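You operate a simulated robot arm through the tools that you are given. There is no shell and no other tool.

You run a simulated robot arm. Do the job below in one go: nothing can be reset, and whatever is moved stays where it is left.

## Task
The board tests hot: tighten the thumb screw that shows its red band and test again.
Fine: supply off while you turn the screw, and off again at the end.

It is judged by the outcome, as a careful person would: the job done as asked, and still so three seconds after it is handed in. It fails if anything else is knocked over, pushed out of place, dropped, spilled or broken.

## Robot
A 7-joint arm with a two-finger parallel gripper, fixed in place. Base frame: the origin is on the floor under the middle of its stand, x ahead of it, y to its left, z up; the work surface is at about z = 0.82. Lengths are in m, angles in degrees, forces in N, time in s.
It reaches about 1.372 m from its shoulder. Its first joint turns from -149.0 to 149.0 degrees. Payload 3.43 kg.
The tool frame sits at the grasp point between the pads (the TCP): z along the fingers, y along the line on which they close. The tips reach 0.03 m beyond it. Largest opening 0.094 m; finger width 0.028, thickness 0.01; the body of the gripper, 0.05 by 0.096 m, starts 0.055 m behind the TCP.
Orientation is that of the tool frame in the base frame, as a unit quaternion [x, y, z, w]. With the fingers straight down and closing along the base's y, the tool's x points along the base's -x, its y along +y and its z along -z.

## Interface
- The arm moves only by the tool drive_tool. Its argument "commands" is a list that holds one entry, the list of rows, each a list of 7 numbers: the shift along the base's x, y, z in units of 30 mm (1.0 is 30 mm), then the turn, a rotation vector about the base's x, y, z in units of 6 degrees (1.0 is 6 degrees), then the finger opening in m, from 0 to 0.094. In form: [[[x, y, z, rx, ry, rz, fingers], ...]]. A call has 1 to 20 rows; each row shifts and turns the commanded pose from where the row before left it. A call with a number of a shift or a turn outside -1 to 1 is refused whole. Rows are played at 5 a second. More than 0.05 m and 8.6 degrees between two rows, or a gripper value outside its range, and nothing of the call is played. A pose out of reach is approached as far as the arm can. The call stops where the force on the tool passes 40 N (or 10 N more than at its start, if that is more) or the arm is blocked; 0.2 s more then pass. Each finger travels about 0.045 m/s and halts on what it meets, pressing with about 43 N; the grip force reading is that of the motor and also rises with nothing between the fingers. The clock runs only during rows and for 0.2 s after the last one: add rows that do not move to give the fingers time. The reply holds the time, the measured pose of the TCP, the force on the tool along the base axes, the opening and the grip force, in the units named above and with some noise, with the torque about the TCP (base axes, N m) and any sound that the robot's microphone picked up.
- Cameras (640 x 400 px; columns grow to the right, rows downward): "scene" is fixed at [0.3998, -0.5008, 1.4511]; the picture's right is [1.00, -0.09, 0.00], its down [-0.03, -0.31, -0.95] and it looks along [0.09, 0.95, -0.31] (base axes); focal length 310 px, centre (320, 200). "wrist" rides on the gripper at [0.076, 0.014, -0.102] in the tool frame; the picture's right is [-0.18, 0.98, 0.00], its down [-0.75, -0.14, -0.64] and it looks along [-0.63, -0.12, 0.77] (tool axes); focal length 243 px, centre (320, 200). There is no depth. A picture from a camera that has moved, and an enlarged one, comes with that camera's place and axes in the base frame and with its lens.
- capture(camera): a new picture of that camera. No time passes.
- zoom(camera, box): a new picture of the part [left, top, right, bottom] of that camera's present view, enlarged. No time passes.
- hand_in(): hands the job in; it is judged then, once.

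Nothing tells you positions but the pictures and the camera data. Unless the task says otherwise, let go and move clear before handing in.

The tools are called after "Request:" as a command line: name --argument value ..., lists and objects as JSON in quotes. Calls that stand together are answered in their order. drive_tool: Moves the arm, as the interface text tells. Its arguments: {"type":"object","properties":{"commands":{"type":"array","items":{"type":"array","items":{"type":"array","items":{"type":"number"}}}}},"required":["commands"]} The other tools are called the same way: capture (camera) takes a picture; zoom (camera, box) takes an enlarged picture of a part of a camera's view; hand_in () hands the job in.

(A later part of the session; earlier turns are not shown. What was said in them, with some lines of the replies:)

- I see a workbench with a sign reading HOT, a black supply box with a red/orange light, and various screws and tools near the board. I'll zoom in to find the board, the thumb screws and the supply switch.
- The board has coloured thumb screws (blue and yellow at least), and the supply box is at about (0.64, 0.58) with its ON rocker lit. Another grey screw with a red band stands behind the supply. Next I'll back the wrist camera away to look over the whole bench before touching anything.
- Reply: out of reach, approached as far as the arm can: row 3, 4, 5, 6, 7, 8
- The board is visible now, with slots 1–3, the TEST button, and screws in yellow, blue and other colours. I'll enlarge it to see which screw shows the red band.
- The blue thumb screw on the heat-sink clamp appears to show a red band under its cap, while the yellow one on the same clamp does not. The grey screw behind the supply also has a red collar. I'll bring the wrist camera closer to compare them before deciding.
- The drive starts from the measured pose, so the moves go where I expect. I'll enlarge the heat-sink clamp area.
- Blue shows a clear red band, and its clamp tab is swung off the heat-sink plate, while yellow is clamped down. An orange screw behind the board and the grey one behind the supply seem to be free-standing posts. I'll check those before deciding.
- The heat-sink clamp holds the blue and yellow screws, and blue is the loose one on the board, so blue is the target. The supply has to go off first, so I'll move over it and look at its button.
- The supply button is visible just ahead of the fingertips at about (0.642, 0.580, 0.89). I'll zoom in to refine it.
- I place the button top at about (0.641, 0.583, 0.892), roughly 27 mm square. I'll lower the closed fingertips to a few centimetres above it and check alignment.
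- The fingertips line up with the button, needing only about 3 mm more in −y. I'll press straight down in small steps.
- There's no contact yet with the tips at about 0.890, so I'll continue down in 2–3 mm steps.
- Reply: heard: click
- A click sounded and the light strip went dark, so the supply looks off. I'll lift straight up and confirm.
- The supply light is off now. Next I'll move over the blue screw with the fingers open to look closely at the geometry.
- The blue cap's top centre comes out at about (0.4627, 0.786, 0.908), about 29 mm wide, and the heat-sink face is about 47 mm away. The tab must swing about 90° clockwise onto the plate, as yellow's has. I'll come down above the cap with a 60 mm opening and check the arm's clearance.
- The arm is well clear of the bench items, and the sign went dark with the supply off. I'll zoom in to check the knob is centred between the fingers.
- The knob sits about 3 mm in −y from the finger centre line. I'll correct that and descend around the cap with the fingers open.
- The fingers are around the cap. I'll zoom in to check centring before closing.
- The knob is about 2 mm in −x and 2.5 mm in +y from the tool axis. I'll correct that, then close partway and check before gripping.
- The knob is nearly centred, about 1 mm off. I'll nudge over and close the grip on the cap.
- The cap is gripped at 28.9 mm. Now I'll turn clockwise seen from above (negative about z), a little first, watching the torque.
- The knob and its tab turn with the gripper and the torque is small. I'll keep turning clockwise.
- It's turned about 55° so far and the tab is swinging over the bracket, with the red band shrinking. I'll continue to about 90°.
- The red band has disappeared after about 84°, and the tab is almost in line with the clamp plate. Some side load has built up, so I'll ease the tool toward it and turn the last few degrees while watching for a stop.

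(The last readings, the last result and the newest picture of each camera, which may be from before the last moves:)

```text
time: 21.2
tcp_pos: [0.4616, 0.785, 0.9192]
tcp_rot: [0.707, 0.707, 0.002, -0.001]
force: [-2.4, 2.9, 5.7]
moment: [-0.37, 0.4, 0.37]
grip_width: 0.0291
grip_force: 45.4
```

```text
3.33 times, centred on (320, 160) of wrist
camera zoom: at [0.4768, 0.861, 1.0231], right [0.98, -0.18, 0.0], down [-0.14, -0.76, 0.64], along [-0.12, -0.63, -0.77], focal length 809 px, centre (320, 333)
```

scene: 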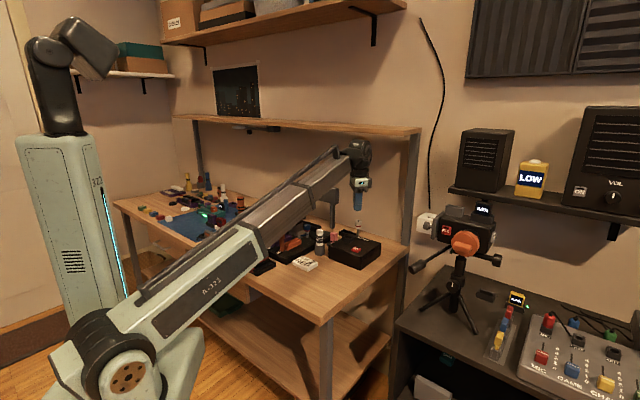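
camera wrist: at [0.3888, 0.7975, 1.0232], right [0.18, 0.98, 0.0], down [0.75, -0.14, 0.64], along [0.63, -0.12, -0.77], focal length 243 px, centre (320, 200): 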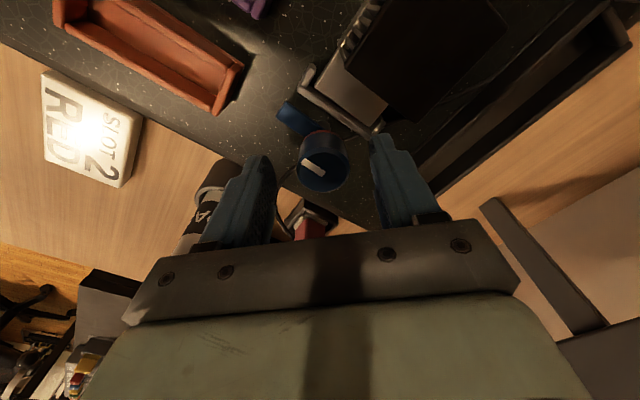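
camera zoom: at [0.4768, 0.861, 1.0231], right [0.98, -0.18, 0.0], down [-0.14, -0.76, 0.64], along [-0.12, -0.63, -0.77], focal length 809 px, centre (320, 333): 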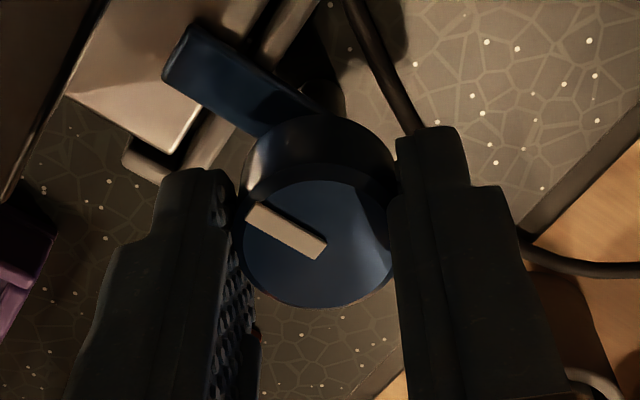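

It's at 90° and a resisting torque (0.37 N·m) has appeared, which suggests the stop. I'll apply a few more degrees gently to confirm it's snug.

Request:
drive_tool --commands '[[[0, 0, 0, 0, 0, -0.4, 0.0], [0, 0, 0, 0, 0, 0, 0.0]]]'

Request:
zoom --camera "wrist" --box '[240, 100, 400, 220]'

Request:
zoom --camera "scene" --box '[280, 200, 330, 240]'

```text
time: 21.8
tcp_pos: [0.4613, 0.7857, 0.921]
tcp_rot: [0.722, 0.692, 0.001, 0.0]
force: [0.4, 2.4, 7.8]
moment: [0.54, 0.03, 0.69]
grip_width: 0.0293
grip_force: 45.1
```

```text
3.33 times, centred on (320, 160) of wrist
camera zoom: at [0.48, 0.86, 1.023], right [0.97, -0.23, 0.0], down [-0.17, -0.75, 0.64], along [-0.14, -0.62, -0.77], focal length 809 px, centre (320, 333)
```

zoom: 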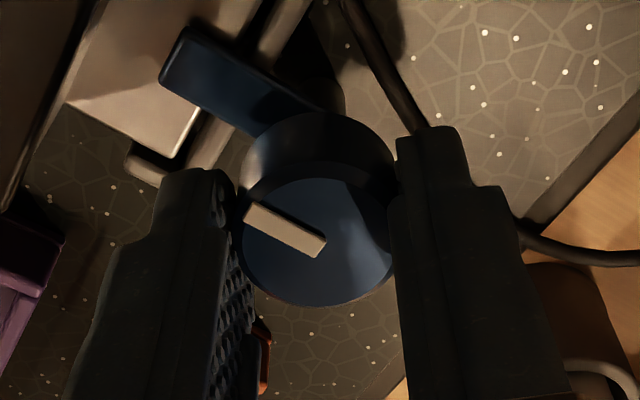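

```text
10.00 times, centred on (305, 220) of scene
camera zoom: at [0.3998, -0.5008, 1.4511], right [1.0, -0.09, 0.0], down [-0.03, -0.31, -0.95], along [0.09, 0.95, -0.31], focal length 3100 px, centre (470, 0)
```

zoom: 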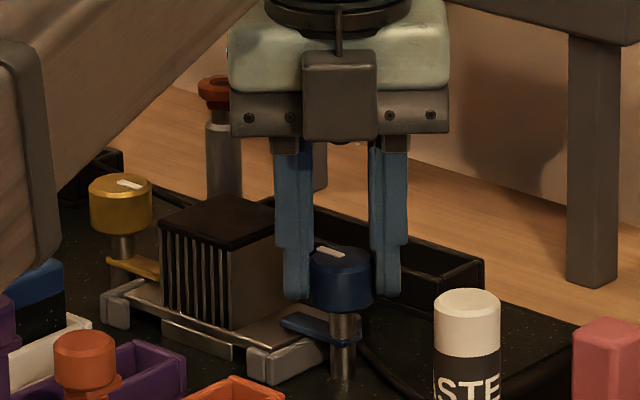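

The torque is up to 0.69 N·m with almost no further turning, so the screw is at its stop. The tab is over the plate, the mark is parallel to yellow's, and the red band is hidden. I'll open the fingers and lift straight up.

Request:
drive_tool --commands '[[[0, 0, 0, 0, 0, 0, 0.05], [0, 0, 0, 0, 0, 0, 0.055], [0, 0, 0, 0, 0, 0, 0.055], [0, 0, 0.5, 0, 0, 0, 0.055], [0, 0, 1, 0, 0, 0, 0.055], [0, 0, 1, 0, 0, 0, 0.055], [0, 0, 1, 0, 0, 0, 0.055], [0, 0, 1, 0, 0, 0, 0.055], [0, 0, 0.5, 0, 0, 0, 0.055]]]'

Request:
capture --camera "wrist"

Request:
zoom --camera "scene" --box '[280, 200, 330, 240]'

```text
time: 23.8
tcp_pos: [0.4622, 0.7836, 1.0698]
tcp_rot: [0.722, 0.692, 0.0, 0.0]
force: [0.5, 0.3, 0.8]
moment: [0.0, -0.01, -0.01]
grip_width: 0.0551
grip_force: 0.1
```

```text
taken
camera wrist: at [0.4804, 0.8596, 1.1729], right [0.97, -0.23, 0.0], down [-0.17, -0.75, 0.64], along [-0.14, -0.63, -0.77], focal length 243 px, centre (320, 200)
```

wrist: 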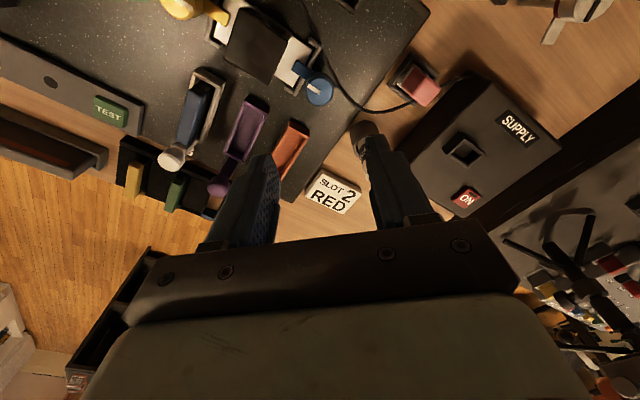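

```text
10.00 times, centred on (305, 220) of scene
camera zoom: at [0.3998, -0.5008, 1.4511], right [1.0, -0.09, 0.0], down [-0.03, -0.31, -0.95], along [0.09, 0.95, -0.31], focal length 3100 px, centre (470, 0)
```

zoom: 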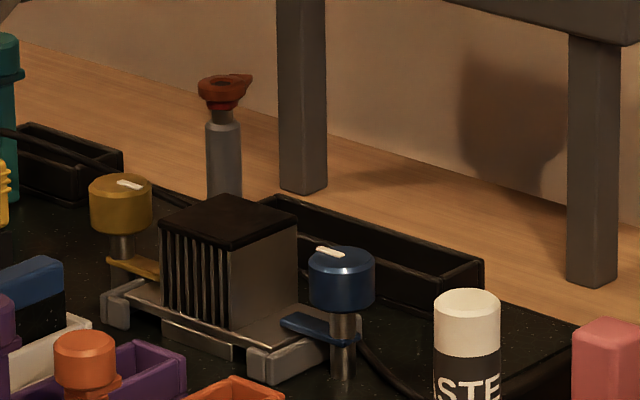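

The clamp now matches yellow's, with the tab on the plate and no red band. Next I'll go back over the supply to switch it on for the re-test.

Request:
drive_tool --commands '[[[0.75, -0.84, 0, 0, 0, 0, 0.04], [0.75, -0.84, 0, 0, 0, 0, 0.02], [0.75, -0.84, 0, 0, 0, 0, 0.0], [0.75, -0.84, 0, 0, 0, 0, 0.0], [0.75, -0.84, 0, 0, 0, 0, 0.0], [0.75, -0.84, 0, 0, 0, 0, 0.0], [0.75, -0.84, 0, 0, 0, 0, 0.0], [0.75, -0.84, 0, 0, 0, 0, 0.0], [0, 0, -0.9, 0, 0, 0, 0.0], [0, 0, -0.9, 0, 0, 0, 0.0], [0, 0, -0.9, 0, 0, 0, 0.0], [0, 0, 0, 0, 0, 0, 0.0]]]'

Request:
zoom --camera "wrist" --box '[240, 80, 400, 200]'

Request:
zoom --camera "scene" --box '[325, 205, 405, 265]'

```text
time: 26.4
tcp_pos: [0.6395, 0.5851, 0.9895]
tcp_rot: [0.722, 0.692, -0.001, 0.0]
force: [0.9, 0.6, 0.7]
moment: [0.0, -0.01, 0.01]
grip_width: 0.0
grip_force: 33.0
```

```text
3.33 times, centred on (320, 140) of wrist
camera zoom: at [0.6582, 0.6599, 1.0913], right [0.97, -0.23, 0.0], down [-0.17, -0.75, 0.64], along [-0.14, -0.63, -0.77], focal length 809 px, centre (320, 400)
```

zoom: 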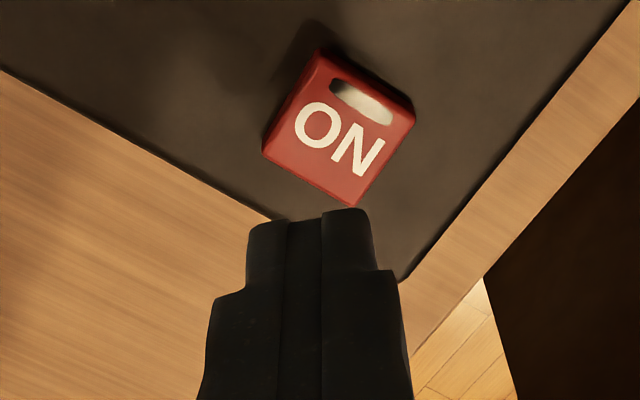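

```text
6.67 times, centred on (365, 235) of scene
camera zoom: at [0.3998, -0.5008, 1.4511], right [1.0, -0.09, 0.0], down [-0.03, -0.31, -0.95], along [0.09, 0.95, -0.31], focal length 2067 px, centre (20, -33)
```

zoom: 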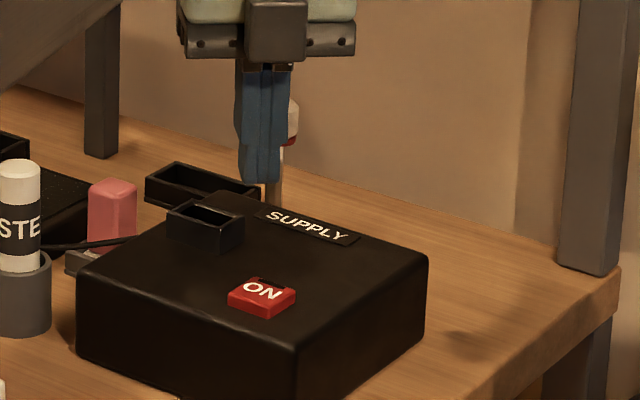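

The fingertips are a few millimetres short of the button centre in x and y. I'll correct that, descend, and press gently until it clicks.

Request:
drive_tool --commands '[[[0.1, -0.13, -0.9, 0, 0, 0, 0.0], [0, 0, -0.9, 0, 0, 0, 0.0], [0, 0, -0.4, 0, 0, 0, 0.0], [0, 0, -0.1, 0, 0, 0, 0.0], [0, 0, -0.08, 0, 0, 0, 0.0], [0, 0, -0.08, 0, 0, 0, 0.0]]]'

Request:
zoom --camera "scene" --box '[325, 215, 389, 265]'

```text
time: 27.8
tcp_pos: [0.6439, 0.5792, 0.9151]
tcp_rot: [0.722, 0.692, -0.001, 0.0]
force: [-2.2, -1.7, 5.7]
moment: [-0.09, 0.06, 0.01]
grip_width: 0.0001
grip_force: 32.4
heard: click
```

```text
8.00 times, centred on (357, 240) of scene
camera zoom: at [0.3998, -0.5008, 1.4511], right [1.0, -0.09, 0.0], down [-0.03, -0.31, -0.95], along [0.09, 0.95, -0.31], focal length 2480 px, centre (24, -120)
```

zoom: 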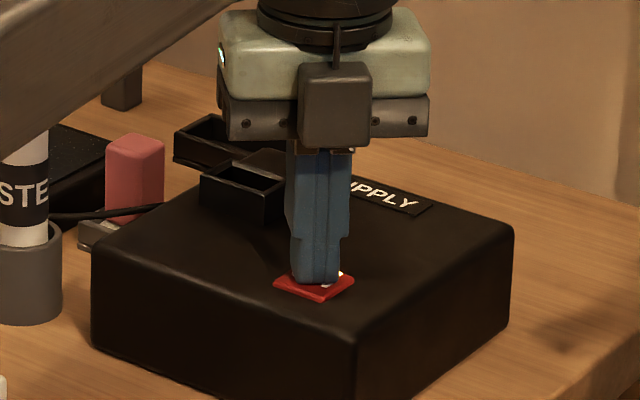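

A click sounded and the light is showing again. I'll lift off and confirm the supply is on and what the sign reads.

Request:
drive_tool --commands '[[[0, 0, 0.5, 0, 0, 0, 0.0], [0, 0, 1, 0, 0, 0, 0.0], [0, 0, 1, 0, 0, 0, 0.0], [0, 0, 1, 0, 0, 0, 0.0], [0, 0, 1, 0, 0, 0, 0.0], [0, 0, 1, 0, 0, 0, 0.0]]]'

Request:
capture --camera "scene"

Request:
zoom --camera "scene" --box '[280, 165, 400, 265]'

Request:
capture --camera "wrist"

```text
time: 29.2
tcp_pos: [0.6447, 0.5797, 1.0796]
tcp_rot: [0.722, 0.692, -0.001, 0.0]
force: [-0.4, -0.2, -0.3]
moment: [0.0, -0.01, -0.02]
grip_width: 0.0002
grip_force: 33.0
```

```text
taken
```

scene: 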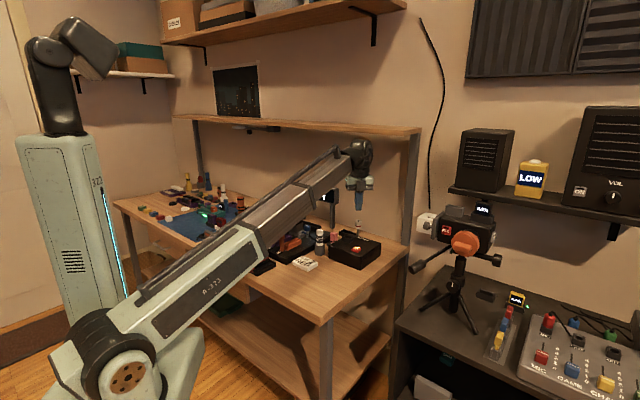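

```text
4.00 times, centred on (340, 215) of scene
camera zoom: at [0.3998, -0.5008, 1.4511], right [1.0, -0.09, 0.0], down [-0.03, -0.31, -0.95], along [0.09, 0.95, -0.31], focal length 1240 px, centre (240, 140)
```

zoom: 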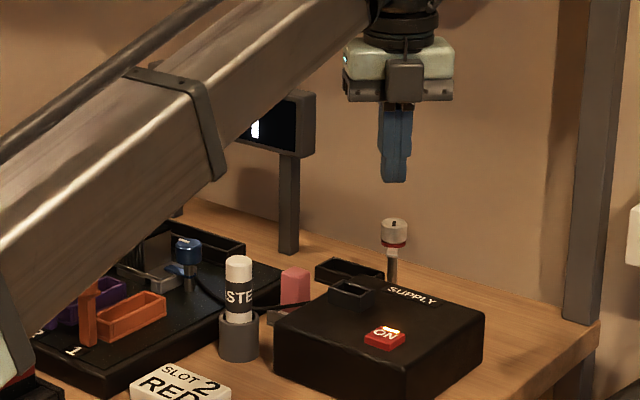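

```text
taken
camera wrist: at [0.6633, 0.655, 1.1827], right [0.97, -0.23, 0.0], down [-0.17, -0.75, 0.64], along [-0.14, -0.63, -0.77], focal length 243 px, centre (320, 200)
```

wrist: 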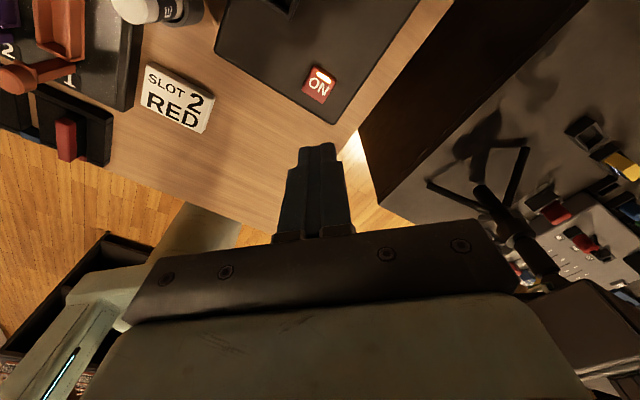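

The supply is on again. The TEST button works out at about (0.20, 0.81, 0.87), so I'll travel high over the board to it.

Request:
drive_tool --commands '[[[-0.98, 0.5, 0, 0, 0, 0, 0.0], [-0.98, 0.5, 0, 0, 0, 0, 0.0], [-0.98, 0.5, 0, 0, 0, 0, 0.0], [-0.98, 0.5, 0, 0, 0, 0, 0.0], [-0.98, 0.5, 0, 0, 0, 0, 0.0], [-0.98, 0.5, 0, 0, 0, 0, 0.0], [-0.98, 0.5, 0, 0, 0, 0, 0.0], [-0.98, 0.5, 0, 0, 0, 0, 0.0], [-0.98, 0.5, 0, 0, 0, 0, 0.0], [-0.98, 0.5, 0, 0, 0, 0, 0.0], [-0.98, 0.5, 0, 0, 0, 0, 0.0], [-0.98, 0.5, 0, 0, 0, 0, 0.0], [-0.98, 0.5, 0, 0, 0, 0, 0.0], [-0.98, 0.5, 0, 0, 0, 0, 0.0], [-0.98, 0.5, 0, 0, 0, 0, 0.0], [0, 0, 0, 0, 0, 0, 0.0]]]'

Request:
capture --camera "wrist"

Request:
capture --camera "scene"

```text
time: 32.6
tcp_pos: [0.2042, 0.8035, 1.08]
tcp_rot: [0.722, 0.692, 0.0, 0.0]
force: [-1.0, -0.5, -0.6]
moment: [0.01, 0.0, -0.01]
grip_width: 0.0
grip_force: 32.9
```

```text
taken
camera wrist: at [0.2221, 0.879, 1.1825], right [0.97, -0.23, 0.0], down [-0.17, -0.75, 0.64], along [-0.14, -0.63, -0.77], focal length 243 px, centre (320, 200)
```

wrist: 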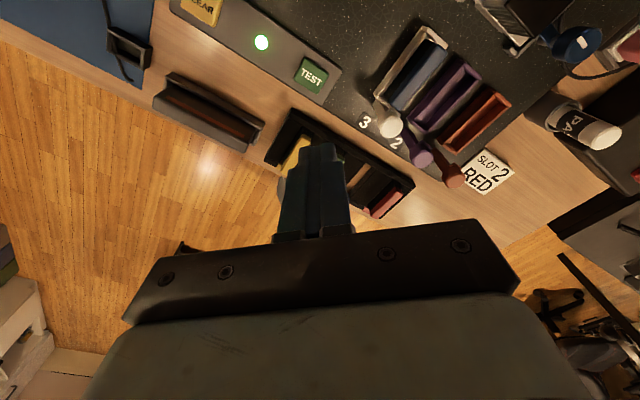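

```text
taken
```

scene: 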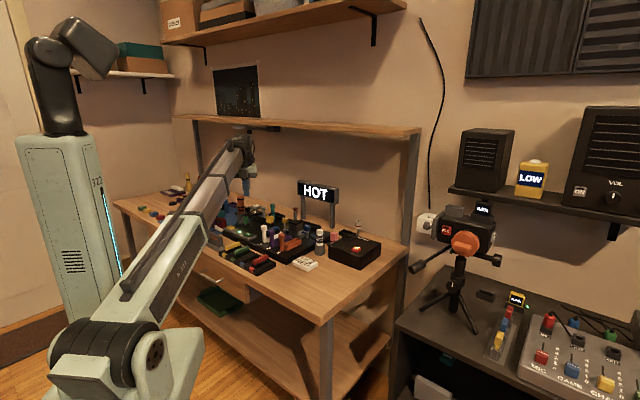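

The sign still shows the old HOT result, and TEST is in view at about (0.196, 0.811). I'll zoom in for accuracy before descending.

Request:
zoom --camera "wrist" --box '[240, 20, 400, 140]'

Request:
zoom --camera "scene" --box '[200, 190, 300, 270]'

```text
3.33 times, centred on (320, 80) of wrist
camera zoom: at [0.2221, 0.879, 1.1825], right [0.97, -0.23, 0.0], down [-0.17, -0.75, 0.64], along [-0.14, -0.63, -0.77], focal length 809 px, centre (320, 600)
```

zoom: 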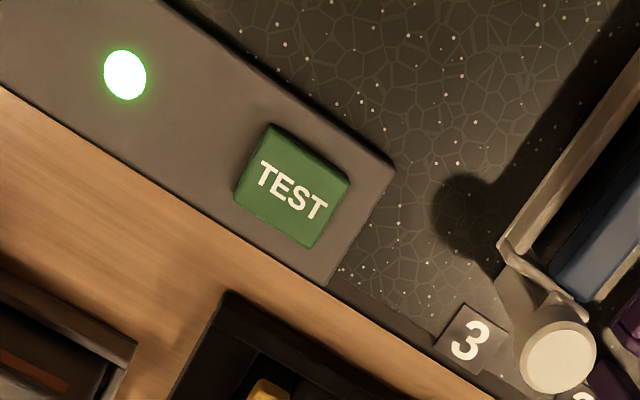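

```text
5.00 times, centred on (250, 230) of scene
camera zoom: at [0.3998, -0.5008, 1.4511], right [1.0, -0.09, 0.0], down [-0.03, -0.31, -0.95], along [0.09, 0.95, -0.31], focal length 1550 px, centre (670, 50)
```

zoom: 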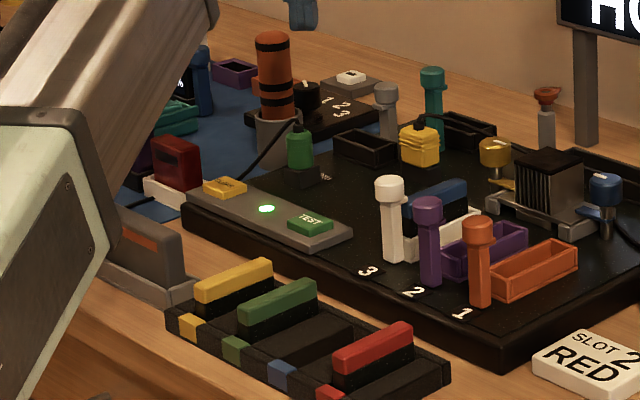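

TEST's top is at about (0.196, 0.810, 0.868). I'll descend to about 2 cm above it and check alignment and arm clearance.

Request:
drive_tool --commands '[[[-0.045, 0.038, -0.9, 0, 0, 0, 0.0], [-0.045, 0.038, -0.9, 0, 0, 0, 0.0], [-0.045, 0.038, -0.9, 0, 0, 0, 0.0], [-0.045, 0.038, -0.9, 0, 0, 0, 0.0], [-0.045, 0.038, -0.9, 0, 0, 0, 0.0], [-0.045, 0.038, -0.7, 0, 0, 0, 0.0], [0, 0, 0, 0, 0, 0, 0.0]]]'

Request:
zoom --camera "wrist" --box '[240, 80, 400, 200]'

Request:
zoom --camera "scene" --box '[160, 120, 320, 280]'

```text
time: 34.2
tcp_pos: [0.1962, 0.8098, 0.9222]
tcp_rot: [0.722, 0.692, 0.001, 0.0]
force: [0.6, -0.3, -0.3]
moment: [0.01, 0.01, -0.03]
grip_width: 0.0
grip_force: 33.4
```

```text
3.33 times, centred on (320, 140) of wrist
camera zoom: at [0.2136, 0.8855, 1.0256], right [0.97, -0.23, 0.0], down [-0.17, -0.75, 0.64], along [-0.14, -0.63, -0.77], focal length 809 px, centre (320, 400)
```

zoom: 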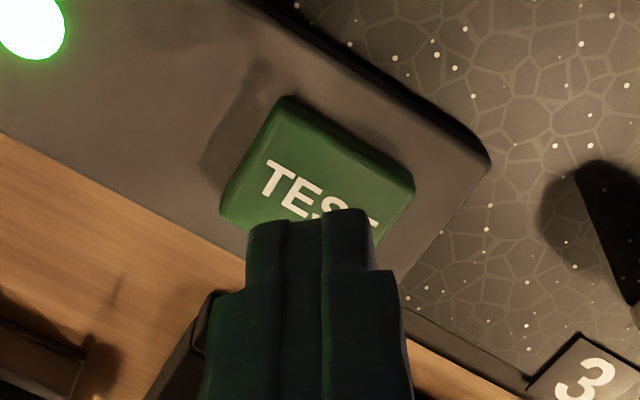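

```text
2.50 times, centred on (240, 200) of scene
camera zoom: at [0.3998, -0.5008, 1.4511], right [1.0, -0.09, 0.0], down [-0.03, -0.31, -0.95], along [0.09, 0.95, -0.31], focal length 775 px, centre (520, 200)
```

zoom: 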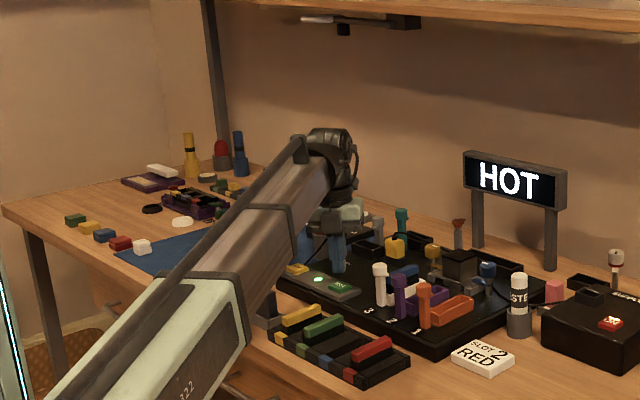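

It's well aligned over TEST. I'll press down in small steps.

Request:
drive_tool --commands '[[[0, 0, -0.3, 0, 0, 0, 0.0], [0, 0, -0.2, 0, 0, 0, 0.0], [0, 0, -0.1, 0, 0, 0, 0.0], [0, 0, -0.08, 0, 0, 0, 0.0]]]'

Request:
zoom --camera "wrist" --box '[240, 80, 400, 200]'

```text
time: 35.2
tcp_pos: [0.1963, 0.8117, 0.9038]
tcp_rot: [0.721, 0.693, 0.0, 0.0]
force: [0.1, -0.4, -0.5]
moment: [0.01, 0.02, 0.0]
grip_width: 0.0
grip_force: 32.6
```

```text
3.33 times, centred on (320, 140) of wrist
camera zoom: at [0.2145, 0.8865, 1.0061], right [0.97, -0.23, 0.0], down [-0.17, -0.75, 0.64], along [-0.14, -0.63, -0.77], focal length 809 px, centre (320, 400)
```

zoom: 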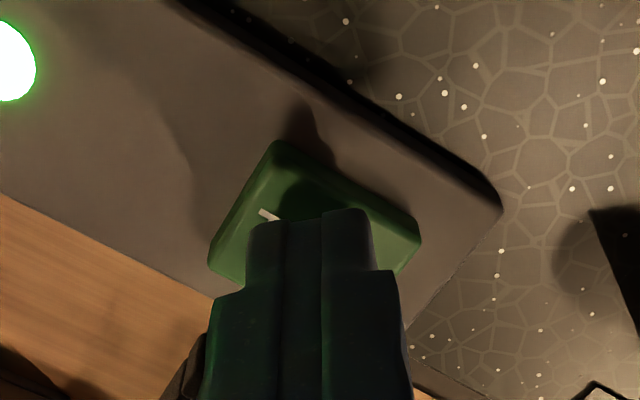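

Not quite touching yet, with the tips at about 0.874. I'll continue down in small steps until it clicks.

Request:
drive_tool --commands '[[[0, 0, -0.1, 0, 0, 0, 0.0], [0, 0, -0.1, 0, 0, 0, 0.0], [0, 0, -0.08, 0, 0, 0, 0.0]]]'

Request:
zoom --camera "scene" --box '[220, 160, 380, 260]'

```text
time: 36.0
tcp_pos: [0.1951, 0.811, 0.8938]
tcp_rot: [0.722, 0.692, -0.001, -0.001]
force: [-0.2, -0.1, 2.3]
moment: [0.02, 0.02, -0.04]
grip_width: 0.0001
grip_force: 33.0
heard: click
```

```text
4.00 times, centred on (300, 210) of scene
camera zoom: at [0.3998, -0.5008, 1.4511], right [1.0, -0.09, 0.0], down [-0.03, -0.31, -0.95], along [0.09, 0.95, -0.31], focal length 1240 px, centre (400, 160)
```

zoom: 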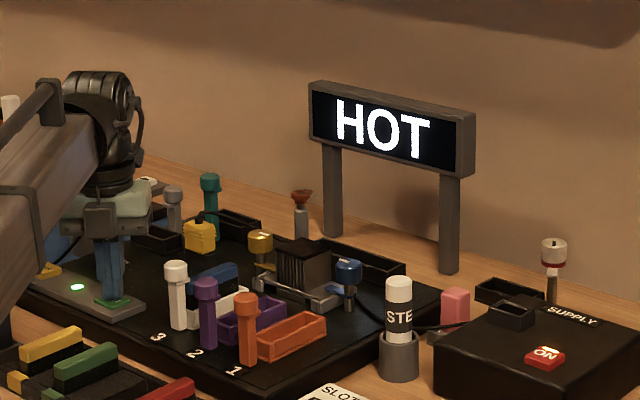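

TEST clicked but the sign still shows HOT. It may need time to run, so I'll lift off and wait a moment.

Request:
drive_tool --commands '[[[0, 0, 0.3, 0, 0, 0, 0.0], [0, 0, 1, 0, 0, 0, 0.0], [0, 0, 1, 0, 0, 0, 0.0], [0, 0, 0, 0, 0, 0, 0.0], [0, 0, 0, 0, 0, 0, 0.0], [0, 0, 0, 0, 0, 0, 0.0]]]'

Request:
zoom --camera "scene" --box '[220, 160, 380, 260]'

Request:
capture --camera "wrist"

```text
time: 37.4
tcp_pos: [0.1952, 0.8123, 0.965]
tcp_rot: [0.722, 0.692, 0.0, 0.0]
force: [-0.3, 0.0, 0.6]
moment: [0.01, 0.02, -0.02]
grip_width: 0.0
grip_force: 33.3
```

```text
4.00 times, centred on (300, 210) of scene
camera zoom: at [0.3998, -0.5008, 1.4511], right [1.0, -0.09, 0.0], down [-0.03, -0.31, -0.95], along [0.09, 0.95, -0.31], focal length 1240 px, centre (400, 160)
```

zoom: 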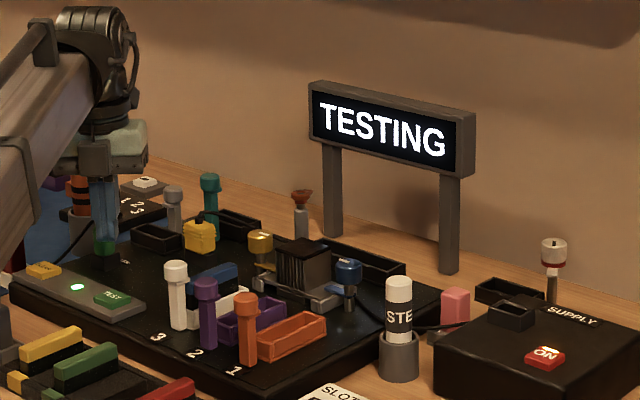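

```text
taken
camera wrist: at [0.2131, 0.887, 1.0675], right [0.97, -0.23, 0.0], down [-0.17, -0.75, 0.64], along [-0.14, -0.63, -0.77], focal length 243 px, centre (320, 200)
```

wrist: 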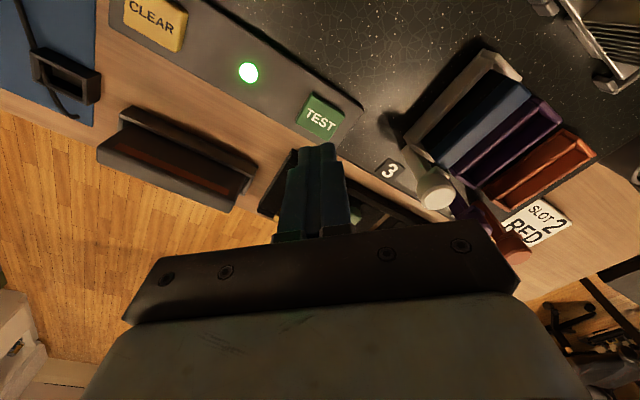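

The sign now reads TESTING. I'll raise the arm and wait for the result.

Request:
drive_tool --commands '[[[0, 0, 1, 0, 0, 0, 0.0], [0, 0, 1, 0, 0, 0, 0.0], [0, 0, 1, 0, 0, 0, 0.0], [0, 0, 1, 0, 0, 0, 0.0], [0, 0, 0, 0, 0, 0, 0.0], [0, 0, 0, 0, 0, 0, 0.0], [0, 0, 0, 0, 0, 0, 0.0], [0, 0, 0, 0, 0, 0, 0.0], [0, 0, 0, 0, 0, 0, 0.0], [0, 0, 0, 0, 0, 0, 0.0]]]'

Request:
zoom --camera "scene" --box '[220, 160, 380, 260]'

```text
time: 39.6
tcp_pos: [0.1959, 0.8131, 1.085]
tcp_rot: [0.722, 0.692, 0.0, 0.001]
force: [0.2, -0.2, -0.9]
moment: [0.0, -0.02, 0.01]
grip_width: 0.0
grip_force: 32.8
```

```text
4.00 times, centred on (300, 210) of scene
camera zoom: at [0.3998, -0.5008, 1.4511], right [1.0, -0.09, 0.0], down [-0.03, -0.31, -0.95], along [0.09, 0.95, -0.31], focal length 1240 px, centre (400, 160)
```

zoom: 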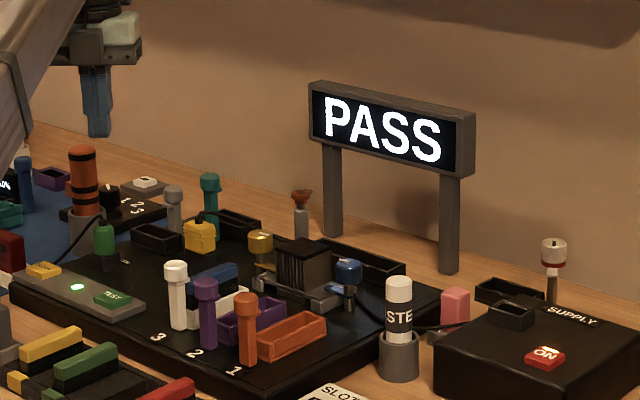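

The board now reads PASS. I'll travel back high over the board to switch the supply off.

Request:
drive_tool --commands '[[[0.99, -0.515, 0, 0, 0, 0, 0.0], [0.99, -0.515, 0, 0, 0, 0, 0.0], [0.99, -0.515, 0, 0, 0, 0, 0.0], [0.99, -0.515, 0, 0, 0, 0, 0.0], [0.99, -0.515, 0, 0, 0, 0, 0.0], [0.99, -0.515, 0, 0, 0, 0, 0.0], [0.99, -0.515, 0, 0, 0, 0, 0.0], [0.99, -0.515, 0, 0, 0, 0, 0.0], [0.99, -0.515, 0, 0, 0, 0, 0.0], [0.99, -0.515, 0, 0, 0, 0, 0.0], [0.99, -0.515, 0, 0, 0, 0, 0.0], [0.99, -0.515, 0, 0, 0, 0, 0.0], [0.99, -0.515, 0, 0, 0, 0, 0.0], [0.99, -0.515, 0, 0, 0, 0, 0.0], [0.99, -0.515, 0, 0, 0, 0, 0.0], [0, 0, -1, 0, 0, 0, 0.0], [0, 0, -1, 0, 0, 0, 0.0], [0, 0, -1, 0, 0, 0, 0.0], [0, 0, 0, 0, 0, 0, 0.0]]]'

Request:
zoom --camera "wrist" --box '[240, 80, 400, 200]'

Request:
zoom --camera "scene" --box '[280, 165, 400, 265]'

```text
time: 43.6
tcp_pos: [0.6407, 0.5782, 0.9935]
tcp_rot: [0.722, 0.692, 0.0, 0.001]
force: [-0.7, 1.0, 0.5]
moment: [-0.01, 0.01, 0.03]
grip_width: 0.0
grip_force: 33.1
```

```text
3.33 times, centred on (320, 140) of wrist
camera zoom: at [0.6595, 0.6535, 1.0959], right [0.97, -0.23, 0.0], down [-0.17, -0.75, 0.64], along [-0.14, -0.63, -0.77], focal length 809 px, centre (320, 400)
```

zoom: 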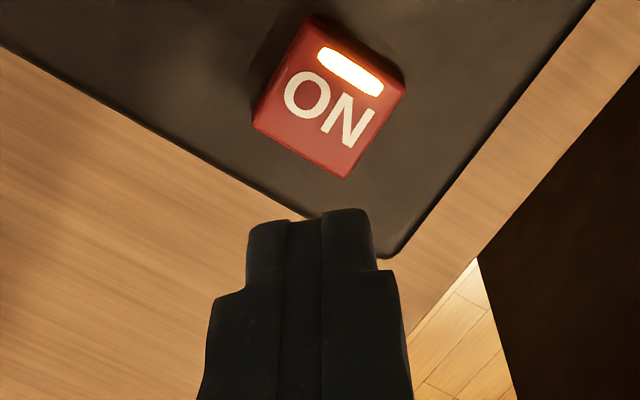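

```text
4.00 times, centred on (340, 215) of scene
camera zoom: at [0.3998, -0.5008, 1.4511], right [1.0, -0.09, 0.0], down [-0.03, -0.31, -0.95], along [0.09, 0.95, -0.31], focal length 1240 px, centre (240, 140)
```

zoom: 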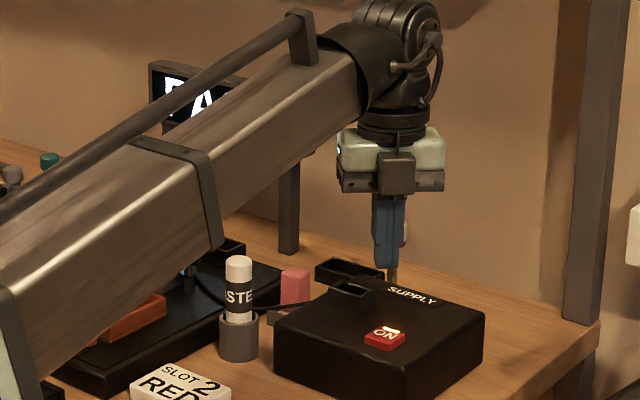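

The button is lit and a couple of millimetres off the tool axis. I'll correct that and press once to switch off.

Request:
drive_tool --commands '[[[0.09, 0.06, -0.9, 0, 0, 0, 0.0], [0, 0, -0.9, 0, 0, 0, 0.0], [0, 0, -0.5, 0, 0, 0, 0.0], [0, 0, -0.1, 0, 0, 0, 0.0], [0, 0, -0.1, 0, 0, 0, 0.0], [0, 0, -0.08, 0, 0, 0, 0.0]]]'

Request:
zoom --camera "scene" --box '[325, 215, 389, 265]'

```text
time: 45.0
tcp_pos: [0.6452, 0.5807, 0.9155]
tcp_rot: [0.722, 0.692, 0.001, 0.0]
force: [-0.4, -0.5, 2.9]
moment: [-0.03, 0.06, 0.0]
grip_width: 0.0
grip_force: 33.2
heard: click
```

```text
8.00 times, centred on (357, 240) of scene
camera zoom: at [0.3998, -0.5008, 1.4511], right [1.0, -0.09, 0.0], down [-0.03, -0.31, -0.95], along [0.09, 0.95, -0.31], focal length 2480 px, centre (24, -120)
```

zoom: 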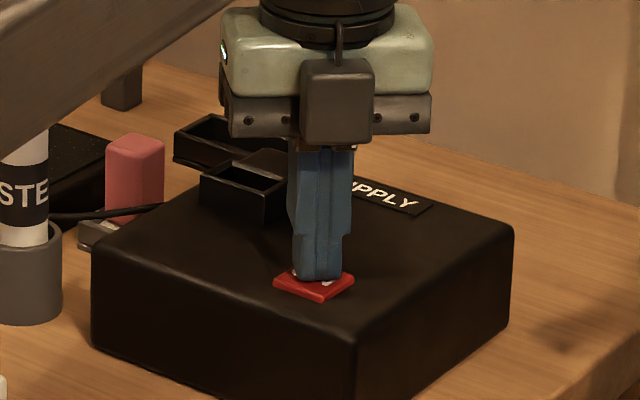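

It clicked and the light looks out. I'll lift straight up and check everything.

Request:
drive_tool --commands '[[[0, 0, 0.5, 0, 0, 0, 0.0], [0, 0, 1, 0, 0, 0, 0.0], [0, 0, 1, 0, 0, 0, 0.0], [0, 0, 1, 0, 0, 0, 0.0], [0, 0, 1, 0, 0, 0, 0.0], [0, 0, 1, 0, 0, 0, 0.0], [0, 0, 1, 0, 0, 0, 0.0], [0, 0, 0, 0, 0, 0, 0.0], [0, 0, 0, 0, 0, 0, 0.0]]]'

Request:
capture --camera "scene"

Request:
zoom --camera "scene" --box '[325, 215, 389, 265]'

Request:
zoom --camera "scene" --box '[280, 190, 340, 240]'

```text
time: 47.0
tcp_pos: [0.6439, 0.5823, 1.1122]
tcp_rot: [0.722, 0.692, 0.0, 0.0]
force: [-0.1, -0.1, -1.0]
moment: [0.02, -0.02, 0.0]
grip_width: 0.0002
grip_force: 32.8
```

```text
taken
```

scene: 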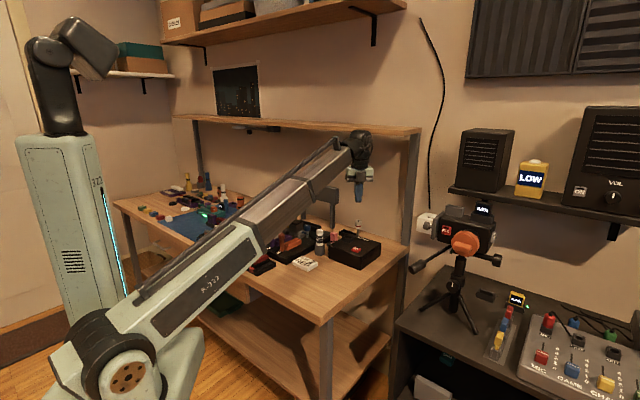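

```text
8.00 times, centred on (357, 240) of scene
camera zoom: at [0.3998, -0.5008, 1.4511], right [1.0, -0.09, 0.0], down [-0.03, -0.31, -0.95], along [0.09, 0.95, -0.31], focal length 2480 px, centre (24, -120)
```

zoom: 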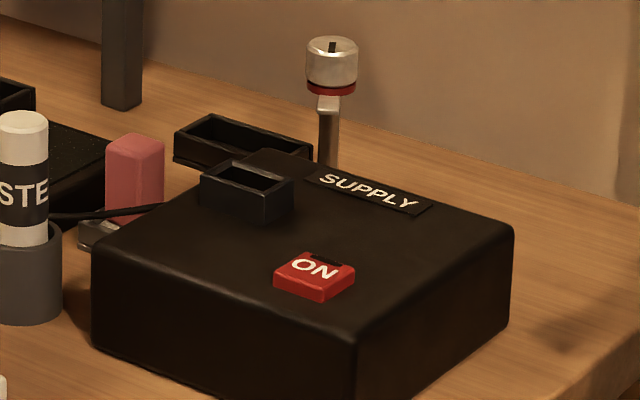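

```text
8.00 times, centred on (310, 215) of scene
camera zoom: at [0.3998, -0.5008, 1.4511], right [1.0, -0.09, 0.0], down [-0.03, -0.31, -0.95], along [0.09, 0.95, -0.31], focal length 2480 px, centre (400, 80)
```

zoom: 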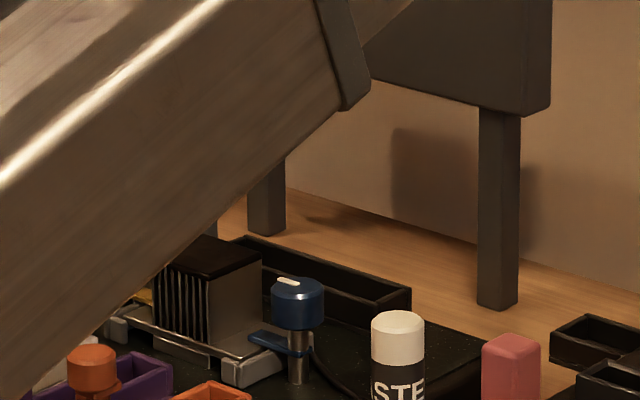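

The board tested PASS, the blue screw is tight with its red band hidden, and the supply light is off. The arm is clear and nothing else has moved, so I'm handing in.

Request:
hand_in

```text
The job is handed in.
```

The board now tests PASS: the loose screw was the blue thumb screw on the heat-sink clamp, and it is tightened.

- **Screw:** With the supply off, I turned the blue screw clockwise about 90° until it stopped. Its tab now sits on the heat-sink plate and the red band no longer shows.
- **Other screws:** Two other knobs on the bench also show red, a grey one behind the supply and an orange one behind the board. I left both alone because they aren't part of the board's clamp.
- **Re-test:** I switched the supply on and pressed TEST. The sign went from HOT to TESTING to PASS.
- **Supply:** I switched it off again at the end and its light is out. The arm is clear, and nothing else on the bench appears to have moved.
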